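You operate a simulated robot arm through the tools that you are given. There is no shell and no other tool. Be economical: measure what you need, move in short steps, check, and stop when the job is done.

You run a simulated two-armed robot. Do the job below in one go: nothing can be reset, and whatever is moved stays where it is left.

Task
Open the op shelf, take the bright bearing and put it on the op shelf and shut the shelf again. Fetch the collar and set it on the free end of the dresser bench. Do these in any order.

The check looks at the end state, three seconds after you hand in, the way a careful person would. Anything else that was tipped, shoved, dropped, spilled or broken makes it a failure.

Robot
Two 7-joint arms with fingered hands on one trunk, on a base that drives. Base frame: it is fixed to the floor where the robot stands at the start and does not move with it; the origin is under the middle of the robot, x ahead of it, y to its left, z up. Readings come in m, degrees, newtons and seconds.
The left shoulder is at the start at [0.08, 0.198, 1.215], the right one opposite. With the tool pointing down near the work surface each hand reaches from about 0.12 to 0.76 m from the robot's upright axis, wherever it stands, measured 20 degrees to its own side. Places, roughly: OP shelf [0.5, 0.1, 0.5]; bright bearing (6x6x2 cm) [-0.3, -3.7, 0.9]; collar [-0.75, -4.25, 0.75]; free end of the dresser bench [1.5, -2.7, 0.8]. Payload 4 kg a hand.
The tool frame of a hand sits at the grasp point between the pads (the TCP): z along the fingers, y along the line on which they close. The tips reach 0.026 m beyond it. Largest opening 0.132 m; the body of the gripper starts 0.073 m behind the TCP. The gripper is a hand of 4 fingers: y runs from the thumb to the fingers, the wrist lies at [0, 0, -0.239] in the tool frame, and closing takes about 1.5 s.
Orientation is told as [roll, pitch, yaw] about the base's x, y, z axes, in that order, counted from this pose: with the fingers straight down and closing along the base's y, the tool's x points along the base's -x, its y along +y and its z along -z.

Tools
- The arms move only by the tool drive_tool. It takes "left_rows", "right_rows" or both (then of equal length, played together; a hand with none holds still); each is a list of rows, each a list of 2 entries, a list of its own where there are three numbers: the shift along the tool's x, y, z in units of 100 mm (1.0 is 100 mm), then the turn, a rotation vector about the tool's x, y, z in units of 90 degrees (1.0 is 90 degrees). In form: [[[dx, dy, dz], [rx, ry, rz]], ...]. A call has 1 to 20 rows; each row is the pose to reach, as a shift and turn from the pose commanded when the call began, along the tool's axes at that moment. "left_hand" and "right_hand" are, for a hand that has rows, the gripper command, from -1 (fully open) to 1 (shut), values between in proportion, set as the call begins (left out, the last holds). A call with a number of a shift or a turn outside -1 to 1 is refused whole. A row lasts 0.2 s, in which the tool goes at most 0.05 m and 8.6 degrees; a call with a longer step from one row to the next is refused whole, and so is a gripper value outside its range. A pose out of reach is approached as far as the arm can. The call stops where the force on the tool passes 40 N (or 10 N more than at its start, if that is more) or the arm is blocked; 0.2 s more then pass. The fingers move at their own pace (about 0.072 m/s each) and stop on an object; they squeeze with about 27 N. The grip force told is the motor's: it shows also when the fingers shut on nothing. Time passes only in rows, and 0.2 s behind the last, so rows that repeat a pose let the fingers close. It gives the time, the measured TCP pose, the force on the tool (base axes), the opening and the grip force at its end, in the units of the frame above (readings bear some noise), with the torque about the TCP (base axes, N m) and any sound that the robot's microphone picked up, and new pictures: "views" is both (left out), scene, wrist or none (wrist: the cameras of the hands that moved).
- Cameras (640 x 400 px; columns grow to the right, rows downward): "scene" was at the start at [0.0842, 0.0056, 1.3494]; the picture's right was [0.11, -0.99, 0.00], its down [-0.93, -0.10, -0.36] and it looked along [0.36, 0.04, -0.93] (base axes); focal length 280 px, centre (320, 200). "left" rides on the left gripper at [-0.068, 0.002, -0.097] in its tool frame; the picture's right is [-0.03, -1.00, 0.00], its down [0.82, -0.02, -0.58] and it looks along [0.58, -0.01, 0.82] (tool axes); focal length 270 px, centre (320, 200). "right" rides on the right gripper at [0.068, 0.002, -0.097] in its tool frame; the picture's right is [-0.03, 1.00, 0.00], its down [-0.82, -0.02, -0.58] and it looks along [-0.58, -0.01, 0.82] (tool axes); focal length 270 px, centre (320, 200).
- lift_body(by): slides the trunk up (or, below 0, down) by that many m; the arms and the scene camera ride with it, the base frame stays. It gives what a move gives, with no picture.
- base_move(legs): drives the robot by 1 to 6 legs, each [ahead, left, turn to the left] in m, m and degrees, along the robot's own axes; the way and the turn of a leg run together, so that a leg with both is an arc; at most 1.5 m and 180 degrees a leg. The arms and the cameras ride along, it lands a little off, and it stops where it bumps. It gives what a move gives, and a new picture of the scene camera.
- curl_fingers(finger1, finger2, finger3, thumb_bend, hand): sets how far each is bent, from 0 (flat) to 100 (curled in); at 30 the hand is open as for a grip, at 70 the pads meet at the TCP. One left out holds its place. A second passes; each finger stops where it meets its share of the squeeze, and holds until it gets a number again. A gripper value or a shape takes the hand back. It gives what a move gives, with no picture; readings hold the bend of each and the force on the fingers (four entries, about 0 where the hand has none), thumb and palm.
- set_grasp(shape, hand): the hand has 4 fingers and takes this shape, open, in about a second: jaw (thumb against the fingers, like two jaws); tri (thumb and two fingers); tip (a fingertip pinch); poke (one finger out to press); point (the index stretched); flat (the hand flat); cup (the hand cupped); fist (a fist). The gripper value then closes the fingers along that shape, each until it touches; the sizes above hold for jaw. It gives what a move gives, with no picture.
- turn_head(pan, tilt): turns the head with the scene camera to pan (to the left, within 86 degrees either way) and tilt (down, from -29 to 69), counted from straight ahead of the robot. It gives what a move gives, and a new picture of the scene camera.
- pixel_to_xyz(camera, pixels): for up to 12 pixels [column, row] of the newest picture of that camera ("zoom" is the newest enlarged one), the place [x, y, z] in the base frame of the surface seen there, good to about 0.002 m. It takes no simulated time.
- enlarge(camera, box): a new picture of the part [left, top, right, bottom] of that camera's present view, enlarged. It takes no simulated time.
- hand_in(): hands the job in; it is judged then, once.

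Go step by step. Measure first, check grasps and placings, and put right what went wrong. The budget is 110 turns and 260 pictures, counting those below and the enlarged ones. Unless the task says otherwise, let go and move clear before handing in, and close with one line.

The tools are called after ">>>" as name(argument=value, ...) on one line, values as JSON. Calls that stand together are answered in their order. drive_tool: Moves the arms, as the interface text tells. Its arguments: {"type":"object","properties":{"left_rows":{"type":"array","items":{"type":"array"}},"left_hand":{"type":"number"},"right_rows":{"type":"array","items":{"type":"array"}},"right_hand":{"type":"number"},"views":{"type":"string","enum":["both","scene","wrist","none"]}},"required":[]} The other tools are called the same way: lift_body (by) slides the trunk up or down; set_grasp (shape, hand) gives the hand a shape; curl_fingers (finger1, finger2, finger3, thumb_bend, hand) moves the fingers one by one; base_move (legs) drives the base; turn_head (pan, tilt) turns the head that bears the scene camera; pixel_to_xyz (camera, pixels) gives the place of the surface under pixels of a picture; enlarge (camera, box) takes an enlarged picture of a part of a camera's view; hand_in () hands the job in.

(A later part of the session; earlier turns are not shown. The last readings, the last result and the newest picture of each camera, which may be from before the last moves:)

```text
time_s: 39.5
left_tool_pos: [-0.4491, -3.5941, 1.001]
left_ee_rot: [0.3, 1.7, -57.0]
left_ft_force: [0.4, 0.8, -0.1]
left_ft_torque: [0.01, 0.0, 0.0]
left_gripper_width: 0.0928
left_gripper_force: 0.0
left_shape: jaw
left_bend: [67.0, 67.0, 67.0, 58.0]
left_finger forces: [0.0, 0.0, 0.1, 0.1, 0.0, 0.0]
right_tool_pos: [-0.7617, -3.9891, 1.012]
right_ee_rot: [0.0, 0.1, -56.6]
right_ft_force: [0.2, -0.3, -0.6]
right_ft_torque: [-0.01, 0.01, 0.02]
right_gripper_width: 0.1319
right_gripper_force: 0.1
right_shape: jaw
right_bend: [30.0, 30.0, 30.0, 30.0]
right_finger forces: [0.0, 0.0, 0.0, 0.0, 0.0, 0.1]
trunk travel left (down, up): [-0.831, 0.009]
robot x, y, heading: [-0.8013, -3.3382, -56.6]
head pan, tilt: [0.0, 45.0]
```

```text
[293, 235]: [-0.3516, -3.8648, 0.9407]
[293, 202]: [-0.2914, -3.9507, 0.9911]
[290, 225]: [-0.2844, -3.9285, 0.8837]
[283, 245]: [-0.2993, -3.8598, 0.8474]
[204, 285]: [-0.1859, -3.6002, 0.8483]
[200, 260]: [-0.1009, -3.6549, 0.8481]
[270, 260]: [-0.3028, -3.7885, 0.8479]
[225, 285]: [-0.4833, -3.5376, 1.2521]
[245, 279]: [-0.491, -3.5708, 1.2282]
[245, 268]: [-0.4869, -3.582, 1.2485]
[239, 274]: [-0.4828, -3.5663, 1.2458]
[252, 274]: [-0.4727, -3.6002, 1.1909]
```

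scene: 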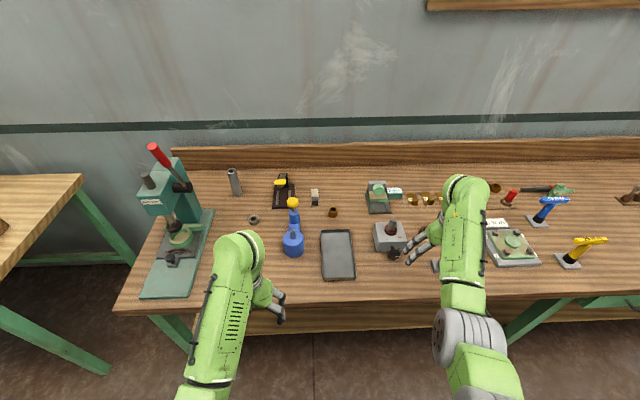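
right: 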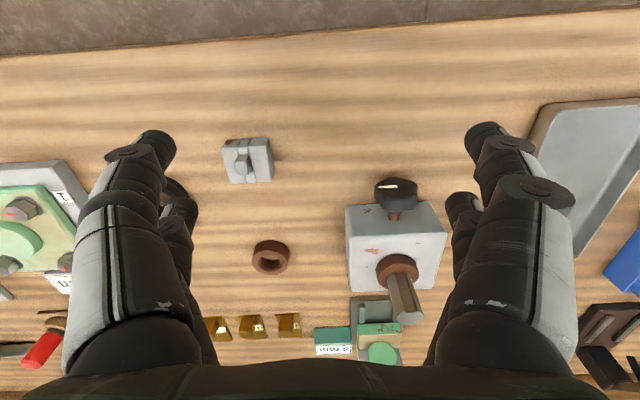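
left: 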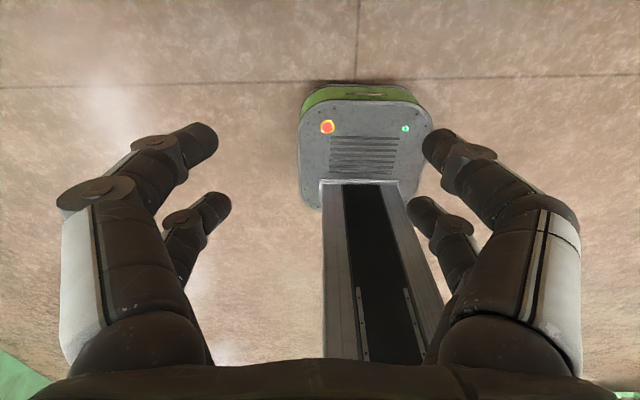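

Table top is z≈0.848, the blue pot is clear of the finger paths. I'll carry the left hand to above the bearing, levelling the 1.7° tilt.

>>> drive_tool(left_rows=[[[-0.3, 0.3, 0], [0, -0.019, 0]], [[-0.6, 0.6, 0], [0, -0.019, 0]], [[-0.85, 0.89, 0], [0, -0.019, 0]], [[-1.0, 0.89, 0], [0, -0.019, 0]]], views="none")

>>> drive_tool(left_rows=[[[-0.3, 0, 0], [0, 0, 0]], [[-0.6, 0, 0.1], [0, 0, 0]], [[-0.78, 0, 0.3], [0, 0, 0]], [[-0.78, 0, 0.6], [0, 0, 0]]])

>>> enlarge(camera="scene", box=[200, 180, 320, 300])

```text
time_s: 40.5
left_tool_pos: [-0.3195, -3.6286, 0.9991]
left_ee_rot: [0.3, -0.2, -56.9]
left_ft_force: [0.0, 0.3, -0.2]
left_ft_torque: [0.01, -0.01, 0.0]
left_gripper_width: 0.0929
left_gripper_force: 0.1
left_shape: jaw
left_bend: [67.0, 67.0, 67.0, 58.0]
left_finger forces: [0.0, 0.0, 0.0, 0.0, 0.0, 0.1]
right_tool_pos: [-0.7636, -3.9895, 1.014]
right_ee_rot: [0.0, -0.1, -56.7]
right_ft_force: [-0.1, 0.7, 0.4]
right_ft_torque: [0.01, 0.01, -0.02]
right_gripper_width: 0.1321
right_gripper_force: 0.0
right_shape: jaw
right_bend: [30.0, 30.0, 30.0, 30.0]
right_finger forces: [0.1, 0.0, 0.0, 0.0, 0.0, 0.0]
trunk travel left (down, up): [-0.831, 0.009]
robot x, y, heading: [-0.7992, -3.3361, -56.6]
head pan, tilt: [0.0, 45.0]
```

```text
time_s: 41.5
left_tool_pos: [-0.2771, -3.6957, 0.941]
left_ee_rot: [0.4, -0.1, -57.0]
left_ft_force: [-0.2, 0.2, -0.5]
left_ft_torque: [-0.04, 0.01, -0.03]
left_gripper_width: 0.0925
left_gripper_force: 0.2
left_shape: jaw
left_bend: [67.0, 67.0, 67.0, 58.0]
left_finger forces: [0.0, 0.1, 0.1, 0.0, 0.0, 0.0]
right_tool_pos: [-0.7623, -3.9888, 1.0137]
right_ee_rot: [0.0, 0.0, -56.7]
right_ft_force: [1.1, 0.6, 0.0]
right_ft_torque: [-0.01, 0.0, -0.01]
right_gripper_width: 0.132
right_gripper_force: 0.0
right_shape: jaw
right_bend: [30.0, 30.0, 30.0, 30.0]
right_finger forces: [0.0, 0.0, 0.0, 0.0, 0.1, 0.0]
trunk travel left (down, up): [-0.831, 0.009]
robot x, y, heading: [-0.8013, -3.3367, -56.6]
head pan, tilt: [0.0, 45.0]
```

scene: 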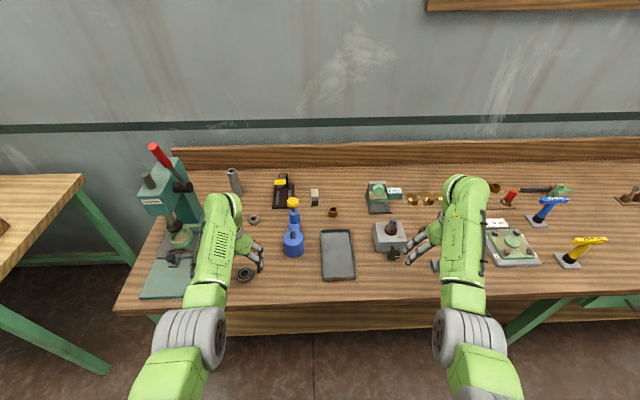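
left: 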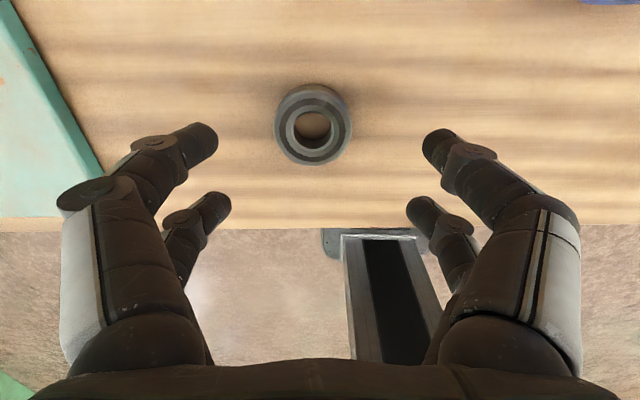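

```text
3.33 times, centred on (260, 240) of scene
```

zoom: 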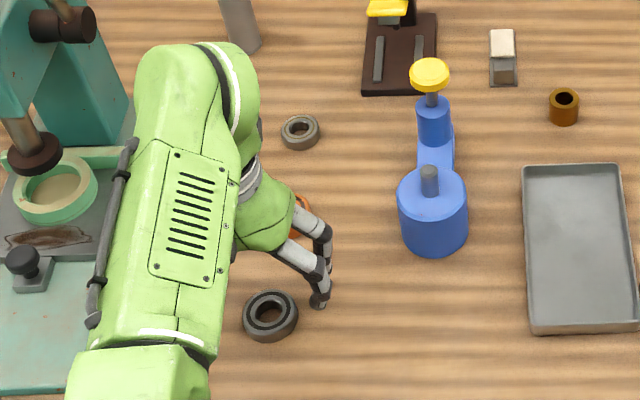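

The wrist view shows the bearing at (312,125) between the finger pairs. I measure its rim in that view to confirm alignment.

>>> pixel_to_xyz(camera="left", pixels=[[280, 120], [348, 120], [312, 90], [312, 158], [200, 180]])

```text
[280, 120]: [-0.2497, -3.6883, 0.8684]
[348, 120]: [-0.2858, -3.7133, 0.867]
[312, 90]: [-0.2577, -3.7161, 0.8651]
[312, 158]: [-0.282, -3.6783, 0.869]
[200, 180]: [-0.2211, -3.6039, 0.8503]
```

The bearing centre is (-0.269,-3.699), 8 mm off. I correct, descend to z 0.877 and close.

>>> drive_tool(left_rows=[[[-0.07, 0.05, 0.2], [0, 0, 0]], [[-0.07, 0.05, 0.4], [0, 0, 0]], [[-0.07, 0.05, 0.55], [0, 0, 0]], [[-0.07, 0.05, 0.64], [0, 0, 0]]], views="wrist")

>>> drive_tool(left_rows=[[[0, 0, 0], [0, 0, 0]], [[0, 0, 0], [0, 0, 0]], [[0, 0, 0], [0, 0, 0]], [[0, 0, 0], [0, 0, 0]], [[0, 0, 0], [0, 0, 0]], [[0, 0, 0], [0, 0, 0]], [[0, 0, 0], [0, 0, 0]]], left_hand=1, views="wrist")

```text
time_s: 42.5
left_tool_pos: [-0.2685, -3.6977, 0.8762]
left_ee_rot: [0.3, -0.3, -57.0]
left_ft_force: [0.9, 0.5, 2.8]
left_ft_torque: [-0.05, 0.19, 0.03]
left_gripper_width: 0.0927
left_gripper_force: 0.1
left_shape: jaw
left_bend: [67.0, 67.0, 68.0, 58.0]
left_finger forces: [0.0, 0.1, 3.2, 0.0, 0.0, 0.0]
right_tool_pos: [-0.7636, -3.9891, 1.0124]
right_ee_rot: [0.0, 0.0, -56.7]
right_ft_force: [0.6, -0.3, 0.7]
right_ft_torque: [0.03, 0.01, 0.0]
right_gripper_width: 0.1319
right_gripper_force: 0.1
right_shape: jaw
right_bend: [30.0, 30.0, 30.0, 30.0]
right_finger forces: [0.0, 0.0, 0.0, 0.1, 0.1, 0.0]
trunk travel left (down, up): [-0.831, 0.009]
robot x, y, heading: [-0.8013, -3.3385, -56.2]
head pan, tilt: [0.0, 45.0]
```

left: 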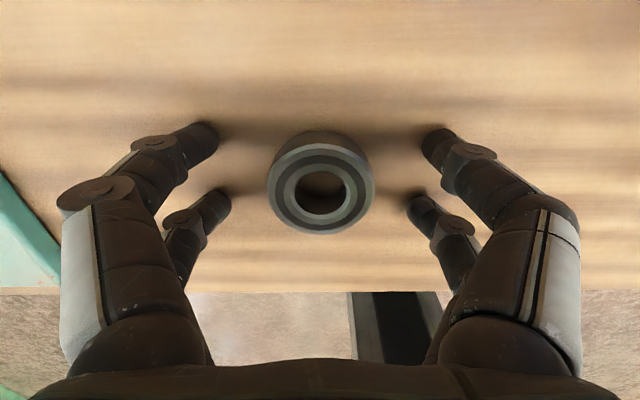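

```text
time_s: 44.1
left_tool_pos: [-0.2699, -3.6972, 0.8768]
left_ee_rot: [0.3, -0.2, -56.9]
left_ft_force: [-2.3, 1.9, 6.1]
left_ft_torque: [0.14, 0.07, 0.02]
left_gripper_width: 0.0172
left_gripper_force: 26.9
left_shape: jaw
left_bend: [72.0, 73.0, 75.0, 70.0]
left_finger forces: [32.3, 46.7, 28.3, 0.0, 34.5, 0.1]
right_tool_pos: [-0.7638, -3.9898, 1.0145]
right_ee_rot: [0.0, -0.2, -56.7]
right_ft_force: [-0.6, 0.9, 0.7]
right_ft_torque: [-0.03, -0.03, -0.02]
right_gripper_width: 0.1319
right_gripper_force: 0.1
right_shape: jaw
right_bend: [30.0, 30.0, 30.0, 30.0]
right_finger forces: [0.1, 0.0, 0.1, 0.1, 0.0, 0.1]
trunk travel left (down, up): [-0.831, 0.009]
robot x, y, heading: [-0.8021, -3.3383, -56.5]
head pan, tilt: [0.0, 45.0]
```

left: 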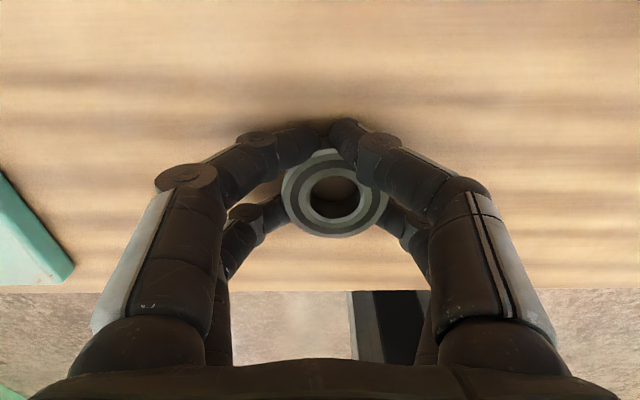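

The fingers cage the bearing at (335,193), with about 30 N on each finger. I'll lift slightly to test the hold.

>>> drive_tool(left_rows=[[[0, 0, -0.1], [0, 0, 0]], [[0, 0, -0.2], [0, 0, 0]], [[0, 0, -0.3], [0, 0, 0]], [[0, 0, -0.3], [0, 0, 0]]], views="wrist")

>>> pixel_to_xyz(camera="left", pixels=[[300, 195], [335, 228], [370, 195], [335, 160]])

```text
time_s: 45.1
left_tool_pos: [-0.269, -3.6981, 0.9053]
left_ee_rot: [0.3, 0.0, -56.9]
left_ft_force: [-0.6, 0.0, -1.5]
left_ft_torque: [-0.01, -0.01, 0.01]
left_gripper_width: 0.0161
left_gripper_force: 26.8
left_shape: jaw
left_bend: [72.0, 72.0, 75.0, 70.0]
left_finger forces: [30.9, 39.8, 27.6, 0.0, 29.8, 0.0]
right_tool_pos: [-0.761, -3.9895, 1.0128]
right_ee_rot: [0.0, 0.0, -56.7]
right_ft_force: [-0.5, -0.3, -0.3]
right_ft_torque: [-0.02, 0.03, -0.03]
right_gripper_width: 0.1321
right_gripper_force: 0.2
right_shape: jaw
right_bend: [30.0, 30.0, 30.0, 30.0]
right_finger forces: [0.0, 0.1, 0.0, 0.1, 0.0, 0.1]
trunk travel left (down, up): [-0.831, 0.009]
robot x, y, heading: [-0.8023, -3.3361, -56.7]
head pan, tilt: [0.0, 45.0]
```

left: 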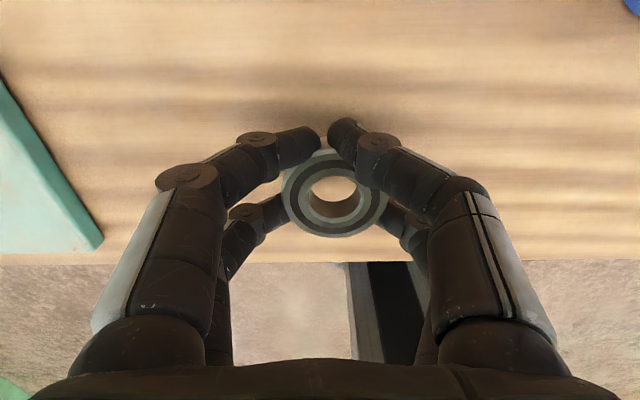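

```text
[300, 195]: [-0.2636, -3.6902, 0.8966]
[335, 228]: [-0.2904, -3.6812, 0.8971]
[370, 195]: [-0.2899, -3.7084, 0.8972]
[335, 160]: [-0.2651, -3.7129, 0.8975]
```

The bearing is lifted level and secure. I raise and retract both hands before shifting the base to the right for the collar.

>>> drive_tool(left_rows=[[[0, 0, -0.4], [0, 0, 0]], [[0, 0, -0.8], [0, 0, 0]], [[0.3, 0, -1.0], [0, 0, 0]], [[0.7, 0, -1.0], [0, 0, 0]], [[1.0, -0.3, -1.0], [0, 0, 0]], [[1.0, -0.6, -1.0], [0, 0, 0]]], right_rows=[[[0, 0, -0.2], [0, 0, 0]], [[0.3, 0, -0.4], [0, 0, 0]], [[0.6, 0, -0.4], [0, 0, 0]], [[0.9, 0, -0.4], [0, 0, 0]], [[1.0, 0, -0.4], [0, 0, 0]], [[1.0, 0, -0.4], [0, 0, 0]]], views="none")

>>> base_move(legs=[[0, -0.25, 0], [0.08, 0, 0]])

>>> pixel_to_xyz(camera="scene", pixels=[[320, 240], [330, 225]])

```text
time_s: 46.5
left_tool_pos: [-0.3747, -3.6474, 1.0044]
left_ee_rot: [0.3, -0.1, -56.9]
left_ft_force: [0.1, 0.1, -1.8]
left_ft_torque: [0.0, -0.06, -0.02]
left_gripper_width: 0.0155
left_gripper_force: 26.6
left_shape: jaw
left_bend: [72.0, 72.0, 74.0, 70.0]
left_finger forces: [25.8, 37.8, 28.1, 0.0, 30.3, 0.1]
right_tool_pos: [-0.8187, -3.9089, 1.0539]
right_ee_rot: [0.1, 0.0, -56.7]
right_ft_force: [-0.1, -1.3, -0.5]
right_ft_torque: [0.0, -0.01, 0.01]
right_gripper_width: 0.1318
right_gripper_force: 0.1
right_shape: jaw
right_bend: [30.0, 30.0, 30.0, 30.0]
right_finger forces: [0.0, 0.0, 0.0, 0.0, 0.0, 0.1]
trunk travel left (down, up): [-0.831, 0.009]
robot x, y, heading: [-0.8004, -3.3381, -56.9]
head pan, tilt: [0.0, 45.0]
```

```text
time_s: 49.0
left_tool_pos: [-0.5459, -3.8414, 1.0083]
left_ee_rot: [0.2, -0.8, -56.8]
left_ft_force: [-0.5, 0.7, -1.6]
left_ft_torque: [-0.07, -0.06, -0.01]
left_gripper_width: 0.0153
left_gripper_force: 26.9
left_shape: jaw
left_bend: [72.0, 72.0, 74.0, 70.0]
left_finger forces: [25.6, 37.7, 28.1, 0.1, 30.2, 0.1]
right_tool_pos: [-0.9876, -4.1018, 1.0586]
right_ee_rot: [0.0, -0.6, -56.7]
right_ft_force: [-0.4, 0.6, 0.1]
right_ft_torque: [-0.06, -0.06, 0.03]
right_gripper_width: 0.1317
right_gripper_force: 0.1
right_shape: jaw
right_bend: [30.0, 30.0, 30.0, 30.0]
right_finger forces: [0.1, 0.0, 0.1, 0.0, 0.0, 0.1]
trunk travel left (down, up): [-0.831, 0.009]
robot x, y, heading: [-0.966, -3.543, -56.6]
head pan, tilt: [0.0, 45.0]
```

scene: 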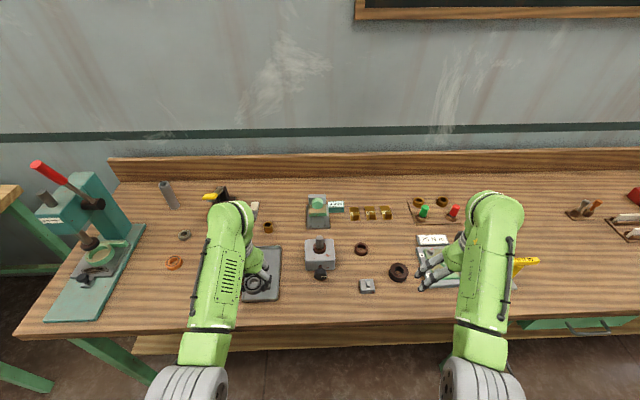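

```text
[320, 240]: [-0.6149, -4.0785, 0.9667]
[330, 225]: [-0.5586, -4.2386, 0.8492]
```

The collar is now at (361,248). I measure it and the neighbours (fixture shaft, key block, dark pulley).

>>> pixel_to_xyz(camera="scene", pixels=[[361, 242], [354, 247], [368, 247], [361, 254], [319, 240], [334, 255], [366, 286], [398, 266], [370, 213], [380, 270], [420, 240], [20, 334]])

>>> enlarge(camera="scene", box=[290, 200, 450, 300])

```text
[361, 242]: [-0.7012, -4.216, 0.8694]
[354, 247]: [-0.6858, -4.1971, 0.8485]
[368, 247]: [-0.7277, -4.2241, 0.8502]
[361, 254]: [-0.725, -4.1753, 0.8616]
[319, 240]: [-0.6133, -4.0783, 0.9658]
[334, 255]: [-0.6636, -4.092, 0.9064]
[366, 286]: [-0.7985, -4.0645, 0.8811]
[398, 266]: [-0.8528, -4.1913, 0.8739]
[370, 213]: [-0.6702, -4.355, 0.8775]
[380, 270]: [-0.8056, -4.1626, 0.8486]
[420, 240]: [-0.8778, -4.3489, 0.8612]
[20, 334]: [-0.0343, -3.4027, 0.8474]
```

```text
4.00 times, centred on (370, 250) of scene
```

zoom: 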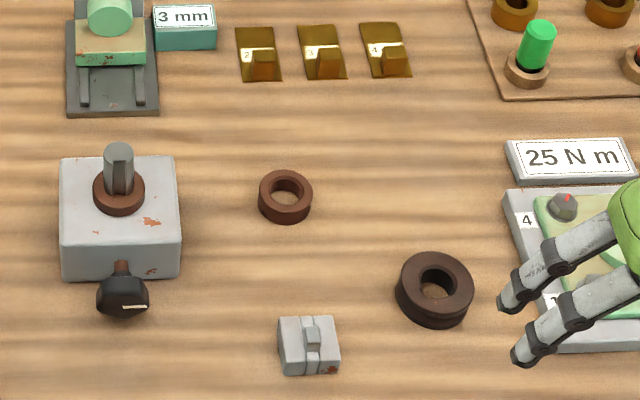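

The collar centre is ≈(-0.708,-4.197), radius about 2.2 cm, with enough room beside the fixture. I move the right hand above it.

>>> drive_tool(right_rows=[[[-0.3, 0.3, 0], [0, 0.007, 0]], [[-0.6, 0.6, 0], [0, 0.007, 0]], [[-0.9, 0.9, 0], [0, 0.007, 0]], [[-1.0, 1.0, 0], [0, 0.007, 0]]], right_hand=-0.35, views="none")

>>> drive_tool(right_rows=[[[-0.3, 0.3, 0], [0, 0, 0]], [[-0.6, 0.6, 0], [0, 0, 0]], [[-0.9, 0.81, 0], [0, 0, 0]], [[-1.0, 0.81, 0], [0, 0, 0]]], views="none")

>>> drive_tool(right_rows=[[[-0.33, 0, 0.2], [0, 0, 0]], [[-0.33, 0, 0.6], [0, 0, 0]], [[-0.33, 0, 0.9], [0, 0, 0]], [[-0.33, 0, 1.0], [0, 0, 0]]])

```text
time_s: 50.0
left_tool_pos: [-0.5398, -3.8532, 1.0021]
left_ee_rot: [0.3, 0.1, -56.9]
left_ft_force: [0.0, -0.4, -2.1]
left_ft_torque: [0.02, -0.02, 0.0]
left_gripper_width: 0.0155
left_gripper_force: 27.3
left_shape: jaw
left_bend: [72.0, 72.0, 74.0, 70.0]
left_finger forces: [25.3, 37.5, 28.1, 0.1, 30.2, 0.0]
right_tool_pos: [-0.8438, -4.142, 1.0528]
right_ee_rot: [0.1, 0.8, -56.7]
right_ft_force: [0.0, -0.6, -0.1]
right_ft_torque: [0.03, 0.03, 0.02]
right_gripper_width: 0.0892
right_gripper_force: 0.0
right_shape: jaw
right_bend: [69.0, 69.0, 69.0, 61.0]
right_finger forces: [0.0, 0.1, 0.0, 0.1, 0.0, 0.0]
trunk travel left (down, up): [-0.831, 0.009]
robot x, y, heading: [-0.9691, -3.545, -56.5]
head pan, tilt: [0.0, 45.0]
```

```text
time_s: 51.0
left_tool_pos: [-0.5421, -3.8491, 1.0046]
left_ee_rot: [0.4, -0.2, -56.8]
left_ft_force: [0.5, 0.5, -2.4]
left_ft_torque: [0.0, -0.05, -0.03]
left_gripper_width: 0.0155
left_gripper_force: 27.0
left_shape: jaw
left_bend: [72.0, 72.0, 74.0, 70.0]
left_finger forces: [24.9, 37.3, 28.1, 0.1, 30.1, 0.0]
right_tool_pos: [-0.7238, -4.1773, 1.0527]
right_ee_rot: [0.0, 0.6, -56.7]
right_ft_force: [-0.5, -0.2, 0.9]
right_ft_torque: [-0.01, -0.03, 0.02]
right_gripper_width: 0.089
right_gripper_force: 0.1
right_shape: jaw
right_bend: [69.0, 69.0, 69.0, 61.0]
right_finger forces: [0.1, 0.0, 0.1, 0.0, 0.0, 0.0]
trunk travel left (down, up): [-0.831, 0.009]
robot x, y, heading: [-0.969, -3.5422, -56.8]
head pan, tilt: [0.0, 45.0]
```

```text
time_s: 52.0
left_tool_pos: [-0.5408, -3.8498, 1.0051]
left_ee_rot: [0.2, -0.1, -56.8]
left_ft_force: [-0.2, -0.4, -2.6]
left_ft_torque: [0.02, -0.02, -0.02]
left_gripper_width: 0.0156
left_gripper_force: 27.6
left_shape: jaw
left_bend: [72.0, 72.0, 74.0, 70.0]
left_finger forces: [25.1, 37.4, 28.2, 0.1, 30.0, 0.0]
right_tool_pos: [-0.7116, -4.1918, 0.9645]
right_ee_rot: [0.0, 0.6, -56.6]
right_ft_force: [0.2, -0.2, -0.4]
right_ft_torque: [-0.06, -0.02, 0.01]
right_gripper_width: 0.0895
right_gripper_force: 0.0
right_shape: jaw
right_bend: [69.0, 69.0, 69.0, 61.0]
right_finger forces: [0.1, 0.0, 0.0, 0.1, 0.0, 0.1]
right hand out of reach, approached as far as the arm can: row 2, 3, 4
trunk travel left (down, up): [-0.831, 0.009]
robot x, y, heading: [-0.9685, -3.5385, -56.7]
head pan, tilt: [0.0, 45.0]
```

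scene: 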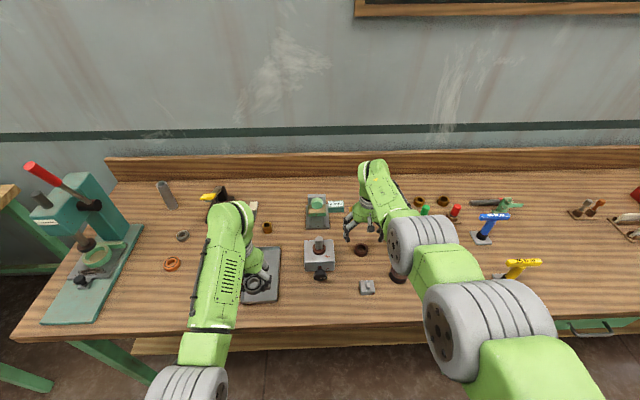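
right: 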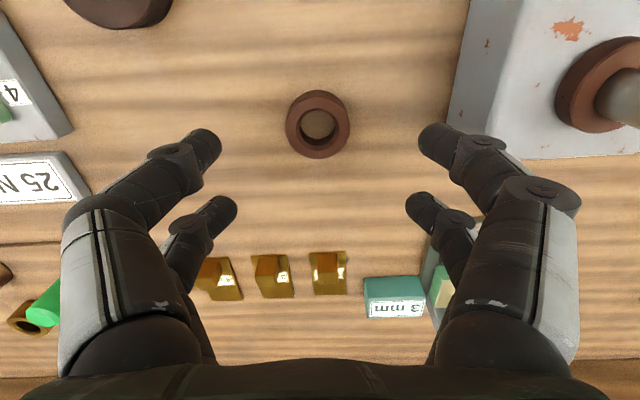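

The collar is at (318,124) between the fingers, but the reach at this trunk height is spent. I measure alignment and lower the trunk 6 cm (left hand stays well above the tray).

>>> pixel_to_xyz(camera="right", pixels=[[287, 120], [349, 120], [318, 92], [318, 155], [455, 100]])

>>> lift_body(by=-0.06)

```text
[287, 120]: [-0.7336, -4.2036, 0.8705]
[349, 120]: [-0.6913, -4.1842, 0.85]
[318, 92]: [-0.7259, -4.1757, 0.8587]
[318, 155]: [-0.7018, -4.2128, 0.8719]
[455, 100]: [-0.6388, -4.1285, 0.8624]
```

```text
time_s: 53.0
left_tool_pos: [-0.541, -3.8496, 0.9451]
left_ee_rot: [0.4, -0.2, -56.9]
left_ft_force: [-0.5, -0.3, -2.4]
left_ft_torque: [0.0, 0.01, -0.02]
left_gripper_width: 0.0154
left_gripper_force: 27.2
left_shape: jaw
left_bend: [72.0, 72.0, 74.0, 70.0]
left_finger forces: [25.1, 37.3, 28.1, 0.0, 30.0, 0.0]
right_tool_pos: [-0.7115, -4.1916, 0.9044]
right_ee_rot: [0.0, 0.6, -56.7]
right_ft_force: [-0.1, -0.6, -0.5]
right_ft_torque: [0.03, 0.02, 0.0]
right_gripper_width: 0.0894
right_gripper_force: 0.1
right_shape: jaw
right_bend: [69.0, 69.0, 69.0, 61.0]
right_finger forces: [0.0, 0.1, 0.1, 0.0, 0.0, 0.0]
trunk travel left (down, up): [-0.771, 0.069]
robot x, y, heading: [-0.9679, -3.5412, -56.7]
head pan, tilt: [0.0, 45.0]
```

Alignment is within 3 mm. I lower 2 cm more, then do a null move to see where the commanded pose really is.

>>> drive_tool(right_rows=[[[0, 0, 0], [0, 0, 0]], [[0, 0, 0], [0, 0, 0]]], views="wrist")

```text
time_s: 53.6
left_tool_pos: [-0.5412, -3.8495, 0.9447]
left_ee_rot: [0.3, -0.1, -56.7]
left_ft_force: [-1.1, 0.3, -0.8]
left_ft_torque: [0.0, 0.01, -0.01]
left_gripper_width: 0.0154
left_gripper_force: 27.1
left_shape: jaw
left_bend: [72.0, 72.0, 74.0, 70.0]
left_finger forces: [25.1, 37.4, 28.2, 0.0, 30.0, 0.1]
right_tool_pos: [-0.7115, -4.1923, 0.9042]
right_ee_rot: [0.0, 0.5, -56.7]
right_ft_force: [-0.4, 0.6, 0.5]
right_ft_torque: [-0.03, -0.02, -0.02]
right_gripper_width: 0.0894
right_gripper_force: 0.0
right_shape: jaw
right_bend: [69.0, 69.0, 69.0, 61.0]
right_finger forces: [0.0, 0.1, 0.0, 0.0, 0.1, 0.0]
trunk travel left (down, up): [-0.771, 0.069]
robot x, y, heading: [-0.9682, -3.5408, -56.4]
head pan, tilt: [0.0, 45.0]
```

right: 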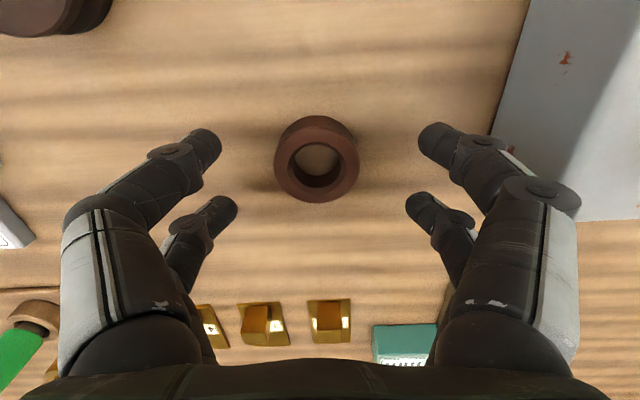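

The commanded pose equals the measured one. I lower the trunk 2.7 cm straight down onto the collar, then close.

>>> lift_body(by=-0.027)

>>> drive_tool(right_rows=[[[0, 0, 0], [0, 0, 0]], [[0, 0, 0], [0, 0, 0]], [[0, 0, 0], [0, 0, 0]], [[0, 0, 0], [0, 0, 0]], [[0, 0, 0], [0, 0, 0]], [[0, 0, 0], [0, 0, 0]], [[0, 0, 0], [0, 0, 0]]], right_hand=1, views="wrist")

```text
time_s: 54.4
left_tool_pos: [-0.5409, -3.8507, 0.9179]
left_ee_rot: [0.3, -0.2, -56.8]
left_ft_force: [0.3, -0.4, -0.8]
left_ft_torque: [-0.02, -0.01, 0.01]
left_gripper_width: 0.0156
left_gripper_force: 27.5
left_shape: jaw
left_bend: [72.0, 72.0, 74.0, 70.0]
left_finger forces: [25.1, 37.4, 28.2, 0.1, 30.0, 0.1]
right_tool_pos: [-0.7123, -4.1919, 0.8785]
right_ee_rot: [0.0, 0.6, -56.8]
right_ft_force: [-0.4, -0.8, -0.6]
right_ft_torque: [0.04, -0.01, 0.02]
right_gripper_width: 0.0894
right_gripper_force: 0.1
right_shape: jaw
right_bend: [69.0, 69.0, 69.0, 61.0]
right_finger forces: [0.1, 0.0, 0.0, 0.0, 0.1, 0.0]
trunk travel left (down, up): [-0.744, 0.096]
robot x, y, heading: [-0.9651, -3.5394, -56.7]
head pan, tilt: [0.0, 45.0]
```

```text
time_s: 56.0
left_tool_pos: [-0.5411, -3.8511, 0.9184]
left_ee_rot: [0.3, -0.1, -56.7]
left_ft_force: [-0.1, -0.2, -3.0]
left_ft_torque: [0.03, -0.03, -0.01]
left_gripper_width: 0.0153
left_gripper_force: 26.8
left_shape: jaw
left_bend: [72.0, 72.0, 74.0, 70.0]
left_finger forces: [25.2, 37.4, 28.1, 0.1, 30.0, 0.0]
right_tool_pos: [-0.7122, -4.1918, 0.8781]
right_ee_rot: [-0.1, 0.6, -56.6]
right_ft_force: [-0.2, 0.7, -0.9]
right_ft_torque: [0.03, -0.02, -0.01]
right_gripper_width: 0.0211
right_gripper_force: 27.0
right_shape: jaw
right_bend: [73.0, 73.0, 73.0, 71.0]
right_finger forces: [26.0, 30.4, 30.9, 0.0, 19.3, 0.0]
trunk travel left (down, up): [-0.744, 0.096]
robot x, y, heading: [-0.9673, -3.5391, -56.8]
head pan, tilt: [0.0, 45.0]
```

right: 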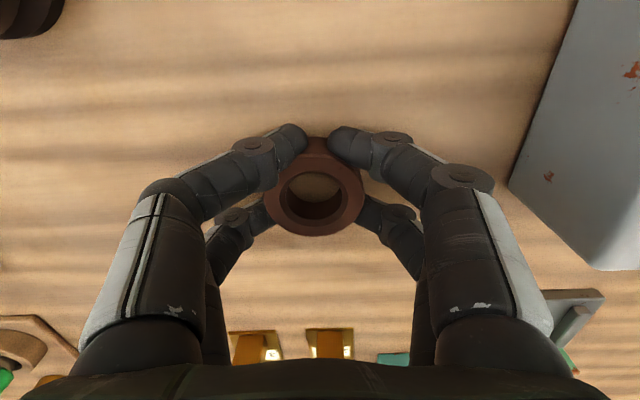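

The collar is clasped by all four fingers at (315,190). I lift with the trunk and check.

>>> lift_body(by=0.09)

>>> drive_tool(left_rows=[[[0.3, 0, -0.1], [0, 0, 0]], [[0.6, 0, -0.3], [0, 0, 0]], [[0.9, 0, -0.4], [0, 0, 0]], [[1, 0, -0.4], [0, 0, 0]]], right_rows=[[[0.0, 0, 0], [0, 0, 0]], [[0.3, -0.2, -0.2], [0, 0, 0]], [[0.6, -0.4, -0.4], [0, 0, 0]], [[1, -0.4, -0.4], [0, 0, 0]]])

```text
time_s: 57.2
left_tool_pos: [-0.5421, -3.8494, 1.0074]
left_ee_rot: [0.3, -0.2, -56.8]
left_ft_force: [-0.3, 0.4, -2.1]
left_ft_torque: [0.0, 0.0, 0.0]
left_gripper_width: 0.0153
left_gripper_force: 27.3
left_shape: jaw
left_bend: [72.0, 72.0, 74.0, 70.0]
left_finger forces: [25.1, 37.4, 28.2, 0.1, 30.0, 0.0]
right_tool_pos: [-0.7119, -4.1921, 0.9687]
right_ee_rot: [0.0, 0.7, -56.7]
right_ft_force: [0.0, -0.1, -1.0]
right_ft_torque: [0.0, -0.02, 0.01]
right_gripper_width: 0.0211
right_gripper_force: 27.2
right_shape: jaw
right_bend: [73.0, 73.0, 73.0, 71.0]
right_finger forces: [25.9, 30.4, 30.7, 0.0, 19.3, 0.0]
trunk travel left (down, up): [-0.834, 0.006]
robot x, y, heading: [-0.9675, -3.5413, -56.7]
head pan, tilt: [0.0, 45.0]
```

```text
time_s: 58.2
left_tool_pos: [-0.5961, -3.7643, 1.047]
left_ee_rot: [0.2, -0.1, -56.8]
left_ft_force: [0.4, 0.2, -2.0]
left_ft_torque: [-0.01, -0.01, -0.05]
left_gripper_width: 0.0151
left_gripper_force: 27.0
left_shape: jaw
left_bend: [72.0, 72.0, 74.0, 71.0]
left_finger forces: [25.3, 37.2, 28.4, 0.0, 29.8, 0.1]
right_tool_pos: [-0.8, -4.1291, 1.0096]
right_ee_rot: [0.0, 0.4, -56.6]
right_ft_force: [-0.3, 0.3, -2.8]
right_ft_torque: [0.03, -0.02, -0.02]
right_gripper_width: 0.0202
right_gripper_force: 27.0
right_shape: jaw
right_bend: [73.0, 73.0, 73.0, 71.0]
right_finger forces: [26.8, 31.2, 31.9, 0.0, 19.2, 0.1]
trunk travel left (down, up): [-0.834, 0.006]
robot x, y, heading: [-0.9676, -3.5411, -56.4]
head pan, tilt: [0.0, 45.0]
```

scene: 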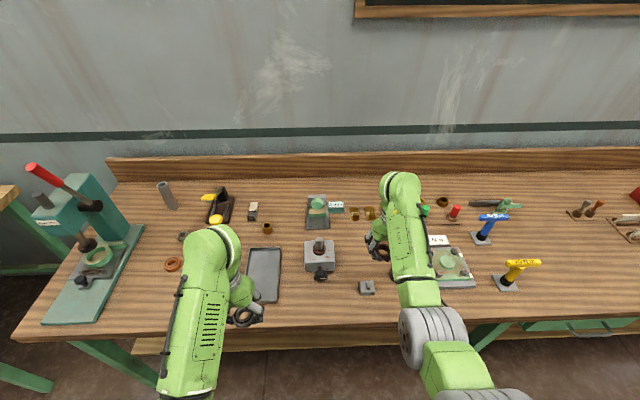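
right: 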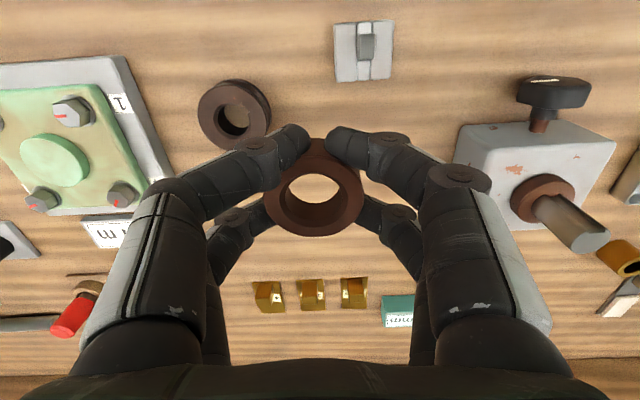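
left: 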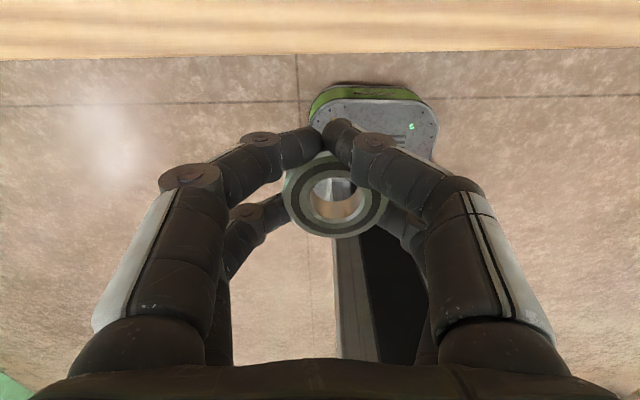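

Both parts are held. I back away from the bench and strafe left to the dresser bench.

>>> base_move(legs=[[-0.47, 0, 0], [0, 1.36, 0], [0, 1.36, 0]])

>>> pixel_to_xyz(camera="scene", pixels=[[200, 200], [260, 200], [320, 200], [260, 230]])

```text
time_s: 73.9
left_tool_pos: [1.4167, -1.8816, 1.0479]
left_ee_rot: [0.2, -0.1, -57.2]
left_ft_force: [0.3, -0.4, -1.6]
left_ft_torque: [0.0, -0.03, 0.01]
left_gripper_width: 0.0148
left_gripper_force: 26.9
left_shape: jaw
left_bend: [72.0, 72.0, 74.0, 71.0]
left_finger forces: [24.6, 36.9, 28.2, 0.1, 29.5, 0.0]
right_tool_pos: [1.2105, -2.245, 1.0084]
right_ee_rot: [0.1, 0.6, -57.1]
right_ft_force: [0.9, 0.1, -1.7]
right_ft_torque: [0.02, -0.01, -0.02]
right_gripper_width: 0.0198
right_gripper_force: 27.2
right_shape: jaw
right_bend: [73.0, 73.0, 73.0, 71.0]
right_finger forces: [26.1, 31.0, 31.9, 0.0, 19.5, 0.0]
trunk travel left (down, up): [-0.834, 0.006]
robot x, y, heading: [1.0489, -1.6534, -57.3]
head pan, tilt: [0.0, 45.0]
```

scene: 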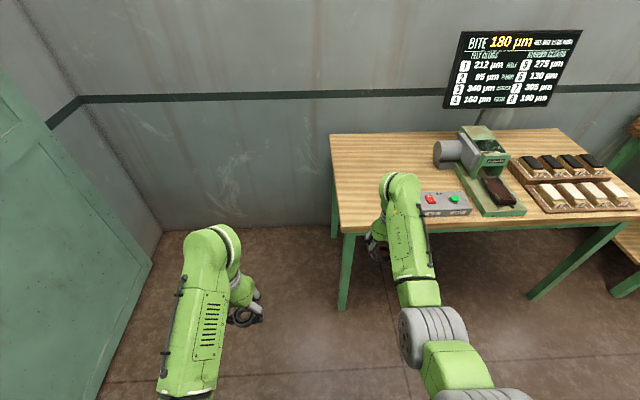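

```text
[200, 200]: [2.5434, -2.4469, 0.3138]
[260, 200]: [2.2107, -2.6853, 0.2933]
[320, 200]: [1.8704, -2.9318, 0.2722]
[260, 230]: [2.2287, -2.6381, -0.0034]
```

The free (left) end of the dresser bench shows bare wood around (375,165). I measure it and the switch box.

>>> pixel_to_xyz(camera="scene", pixels=[[335, 140], [342, 228], [375, 160], [365, 190], [360, 175], [405, 165], [425, 195], [445, 150], [410, 145], [468, 210]])

>>> enlarge(camera="scene", box=[310, 110, 550, 260])

```text
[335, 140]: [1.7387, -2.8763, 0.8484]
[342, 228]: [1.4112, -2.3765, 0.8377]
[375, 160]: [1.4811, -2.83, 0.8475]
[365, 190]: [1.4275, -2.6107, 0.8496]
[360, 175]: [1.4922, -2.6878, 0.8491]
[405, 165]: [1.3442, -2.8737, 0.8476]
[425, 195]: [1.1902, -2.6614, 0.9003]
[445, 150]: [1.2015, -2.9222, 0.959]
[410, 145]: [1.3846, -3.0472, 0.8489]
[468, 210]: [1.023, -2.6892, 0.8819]
```

```text
2.67 times, centred on (430, 185) of scene
```

zoom: 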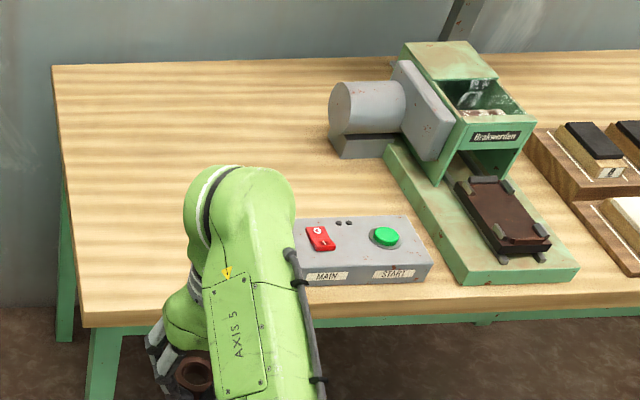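

I drive 0.41 m ahead so the right hand is over the bare end, keeping the base clear of the leg.

>>> base_move(legs=[[0.41, 0, 0]])

>>> pixel_to_xyz(camera="scene", pixels=[[330, 240], [345, 215], [420, 220], [440, 205]])

```text
time_s: 76.4
left_tool_pos: [1.636, -2.2219, 1.0474]
left_ee_rot: [0.3, -0.2, -57.6]
left_ft_force: [0.5, -0.8, -1.2]
left_ft_torque: [0.0, 0.0, -0.02]
left_gripper_width: 0.0149
left_gripper_force: 27.1
left_shape: jaw
left_bend: [72.0, 72.0, 74.0, 71.0]
left_finger forces: [24.7, 37.0, 28.3, 0.0, 29.5, 0.1]
right_tool_pos: [1.4283, -2.584, 1.0097]
right_ee_rot: [-0.1, 0.5, -57.3]
right_ft_force: [-0.3, 0.2, -2.6]
right_ft_torque: [-0.01, 0.03, -0.01]
right_gripper_width: 0.0198
right_gripper_force: 27.4
right_shape: jaw
right_bend: [73.0, 73.0, 73.0, 71.0]
right_finger forces: [26.2, 30.9, 31.8, 0.0, 19.4, 0.1]
trunk travel left (down, up): [-0.834, 0.006]
robot x, y, heading: [1.2669, -1.9994, -57.0]
head pan, tilt: [0.0, 45.0]
```

scene: 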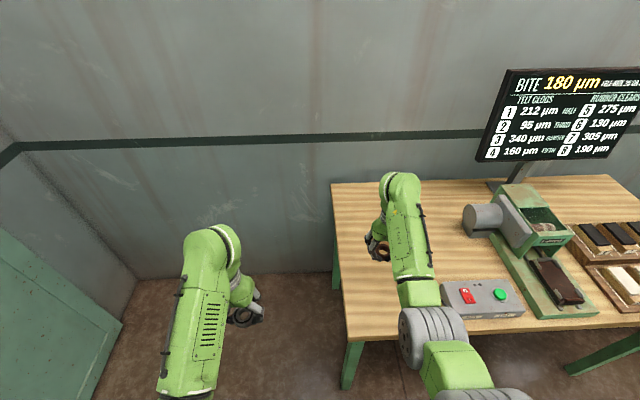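

```text
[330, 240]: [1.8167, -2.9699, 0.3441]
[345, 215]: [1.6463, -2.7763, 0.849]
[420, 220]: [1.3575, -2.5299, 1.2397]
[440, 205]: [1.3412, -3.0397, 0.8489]
```

I move the right hand 8.7 cm forward to over (1.463,-2.665), then lower with the trunk.

>>> drive_tool(right_rows=[[[-0.3, -0.1, 0], [0, 0, 0]], [[-0.6, -0.14, 0], [0, 0, 0]], [[-0.85, -0.14, 0], [0, 0, 0]]], views="wrist")

>>> lift_body(by=-0.1)

```text
time_s: 77.2
left_tool_pos: [1.6364, -2.2245, 1.0467]
left_ee_rot: [0.4, 0.0, -57.6]
left_ft_force: [0.7, 0.7, -1.2]
left_ft_torque: [0.0, -0.01, 0.05]
left_gripper_width: 0.0152
left_gripper_force: 26.6
left_shape: jaw
left_bend: [72.0, 72.0, 74.0, 71.0]
left_finger forces: [24.7, 37.0, 28.3, 0.1, 29.5, 0.1]
right_tool_pos: [1.4641, -2.6655, 1.0057]
right_ee_rot: [0.0, 0.7, -57.3]
right_ft_force: [0.2, -0.3, -2.1]
right_ft_torque: [0.04, -0.02, -0.02]
right_gripper_width: 0.02
right_gripper_force: 27.2
right_shape: jaw
right_bend: [73.0, 73.0, 73.0, 72.0]
right_finger forces: [26.6, 31.5, 32.9, 0.0, 19.7, 0.1]
trunk travel left (down, up): [-0.834, 0.006]
robot x, y, heading: [1.2703, -1.994, -57.5]
head pan, tilt: [0.0, 45.0]
```

right: 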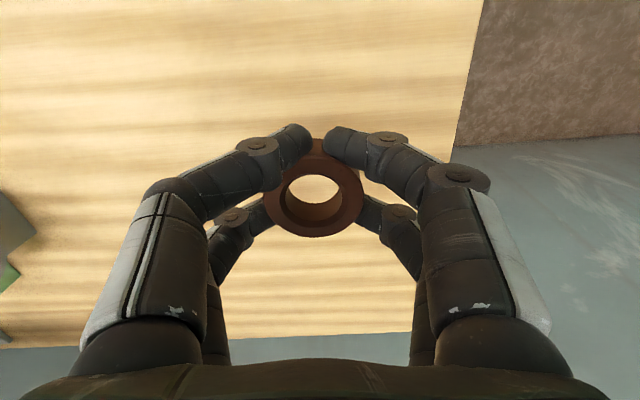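

```text
time_s: 78.5
left_tool_pos: [1.6368, -2.2251, 0.9468]
left_ee_rot: [0.3, -0.2, -57.5]
left_ft_force: [-0.3, -0.2, -1.3]
left_ft_torque: [-0.04, -0.01, 0.02]
left_gripper_width: 0.0151
left_gripper_force: 27.4
left_shape: jaw
left_bend: [72.0, 72.0, 74.0, 71.0]
left_finger forces: [24.7, 36.9, 28.3, 0.0, 29.5, 0.0]
right_tool_pos: [1.4652, -2.6662, 0.9066]
right_ee_rot: [0.1, 0.6, -57.2]
right_ft_force: [0.7, 0.0, -2.7]
right_ft_torque: [0.01, 0.02, 0.0]
right_gripper_width: 0.0197
right_gripper_force: 26.9
right_shape: jaw
right_bend: [73.0, 73.0, 73.0, 72.0]
right_finger forces: [26.6, 31.4, 33.0, 0.0, 19.7, 0.0]
trunk travel left (down, up): [-0.734, 0.106]
robot x, y, heading: [1.2688, -1.9964, -57.4]
head pan, tilt: [0.0, 45.0]
```

The free spot below is bare. I lower the last 2.5 cm gently and look at the contact force.

>>> drive_tool(right_rows=[[[0, 0, 0.1], [0, 0, 0]], [[0, 0, 0.2], [0, 0, 0]], [[0, 0, 0.24], [0, 0, 0]], [[0, 0, 0.265], [0, 0, 0]]], views="wrist")

```text
time_s: 79.5
left_tool_pos: [1.6373, -2.2242, 0.9485]
left_ee_rot: [0.3, -0.1, -57.5]
left_ft_force: [-1.0, -0.9, -2.2]
left_ft_torque: [-0.01, -0.03, 0.02]
left_gripper_width: 0.0152
left_gripper_force: 27.2
left_shape: jaw
left_bend: [72.0, 72.0, 74.0, 71.0]
left_finger forces: [24.6, 36.8, 28.3, 0.0, 29.4, 0.1]
right_tool_pos: [1.4635, -2.6651, 0.8793]
right_ee_rot: [0.0, 0.6, -57.3]
right_ft_force: [1.1, 0.3, -2.3]
right_ft_torque: [-0.01, 0.0, 0.0]
right_gripper_width: 0.0196
right_gripper_force: 26.8
right_shape: jaw
right_bend: [73.0, 73.0, 73.0, 72.0]
right_finger forces: [26.7, 31.5, 33.2, 0.1, 19.7, 0.0]
trunk travel left (down, up): [-0.734, 0.106]
robot x, y, heading: [1.2737, -2.0009, -57.2]
head pan, tilt: [0.0, 45.0]
```

right: 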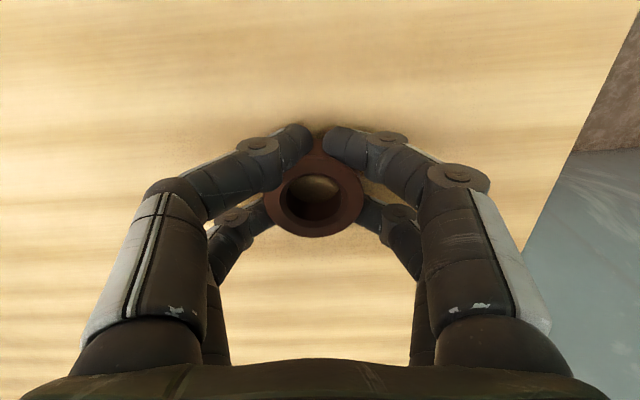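

No contact yet, as the force is still the collar's weight. I go a few mm further.

>>> drive_tool(right_rows=[[[0, 0, 0.015], [0, 0, 0]], [[0, 0, 0.03], [0, 0, 0]]], views="none")

```text
time_s: 80.1
left_tool_pos: [1.6365, -2.2244, 0.948]
left_ee_rot: [0.2, -0.2, -57.4]
left_ft_force: [0.1, -0.1, -2.5]
left_ft_torque: [-0.01, 0.02, -0.01]
left_gripper_width: 0.015
left_gripper_force: 27.4
left_shape: jaw
left_bend: [72.0, 72.0, 74.0, 71.0]
left_finger forces: [24.6, 36.8, 28.2, 0.1, 29.4, 0.1]
right_tool_pos: [1.4627, -2.6647, 0.8773]
right_ee_rot: [0.0, 0.6, -57.3]
right_ft_force: [0.5, -0.3, -1.4]
right_ft_torque: [-0.03, -0.03, -0.02]
right_gripper_width: 0.0194
right_gripper_force: 26.5
right_shape: jaw
right_bend: [73.0, 73.0, 73.0, 72.0]
right_finger forces: [26.7, 31.6, 33.2, 0.1, 20.0, 0.0]
trunk travel left (down, up): [-0.734, 0.106]
robot x, y, heading: [1.2664, -1.9946, -57.4]
head pan, tilt: [0.0, 45.0]
```

It's just about touching. I go 2 mm more, then open modestly.

>>> drive_tool(right_rows=[[[0, 0, 0.01], [0, 0, 0]], [[0, 0, 0.02], [0, 0, 0]]], views="none")

>>> drive_tool(right_rows=[[[0, 0, 0], [0, 0, 0]], [[0, 0, 0], [0, 0, 0]], [[0, 0, 0], [0, 0, 0]], [[0, 0, 0], [0, 0, 0]], [[0, 0, 0], [0, 0, 0]], [[0, 0, 0], [0, 0, 0]]], right_hand=-0.35, views="wrist")

```text
time_s: 80.7
left_tool_pos: [1.6363, -2.2232, 0.9488]
left_ee_rot: [0.2, -0.1, -57.4]
left_ft_force: [-0.7, 0.1, -1.5]
left_ft_torque: [0.02, 0.0, -0.02]
left_gripper_width: 0.0149
left_gripper_force: 27.1
left_shape: jaw
left_bend: [72.0, 72.0, 74.0, 71.0]
left_finger forces: [24.5, 36.8, 28.2, 0.0, 29.5, 0.0]
right_tool_pos: [1.4635, -2.6646, 0.8766]
right_ee_rot: [0.0, 0.5, -57.3]
right_ft_force: [-0.8, 0.4, 4.8]
right_ft_torque: [-0.16, 0.03, -0.04]
right_gripper_width: 0.0197
right_gripper_force: 26.5
right_shape: jaw
right_bend: [73.0, 73.0, 73.0, 72.0]
right_finger forces: [26.9, 31.6, 37.1, 0.1, 20.4, 0.0]
trunk travel left (down, up): [-0.734, 0.106]
robot x, y, heading: [1.2679, -1.9969, -57.5]
head pan, tilt: [0.0, 45.0]
```

```text
time_s: 82.1
left_tool_pos: [1.6362, -2.224, 0.9475]
left_ee_rot: [0.3, -0.1, -57.5]
left_ft_force: [0.3, 0.0, -1.8]
left_ft_torque: [-0.02, 0.01, 0.03]
left_gripper_width: 0.0148
left_gripper_force: 27.0
left_shape: jaw
left_bend: [72.0, 72.0, 74.0, 71.0]
left_finger forces: [24.5, 36.8, 28.3, 0.0, 29.5, 0.1]
right_tool_pos: [1.4634, -2.6642, 0.8774]
right_ee_rot: [0.0, 0.6, -57.3]
right_ft_force: [1.0, -2.6, 10.2]
right_ft_torque: [-0.21, -0.25, -0.03]
right_gripper_width: 0.087
right_gripper_force: 0.1
right_shape: jaw
right_bend: [69.0, 71.0, 71.0, 61.0]
right_finger forces: [0.0, 6.3, 4.2, 0.0, 0.1, 0.0]
trunk travel left (down, up): [-0.734, 0.106]
robot x, y, heading: [1.2702, -1.9968, -57.1]
head pan, tilt: [0.0, 45.0]
```

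right: 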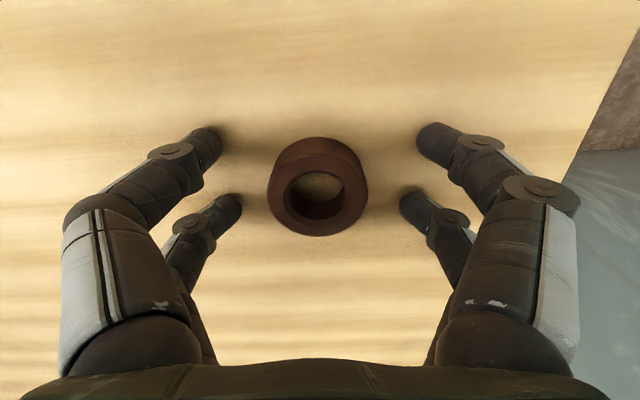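

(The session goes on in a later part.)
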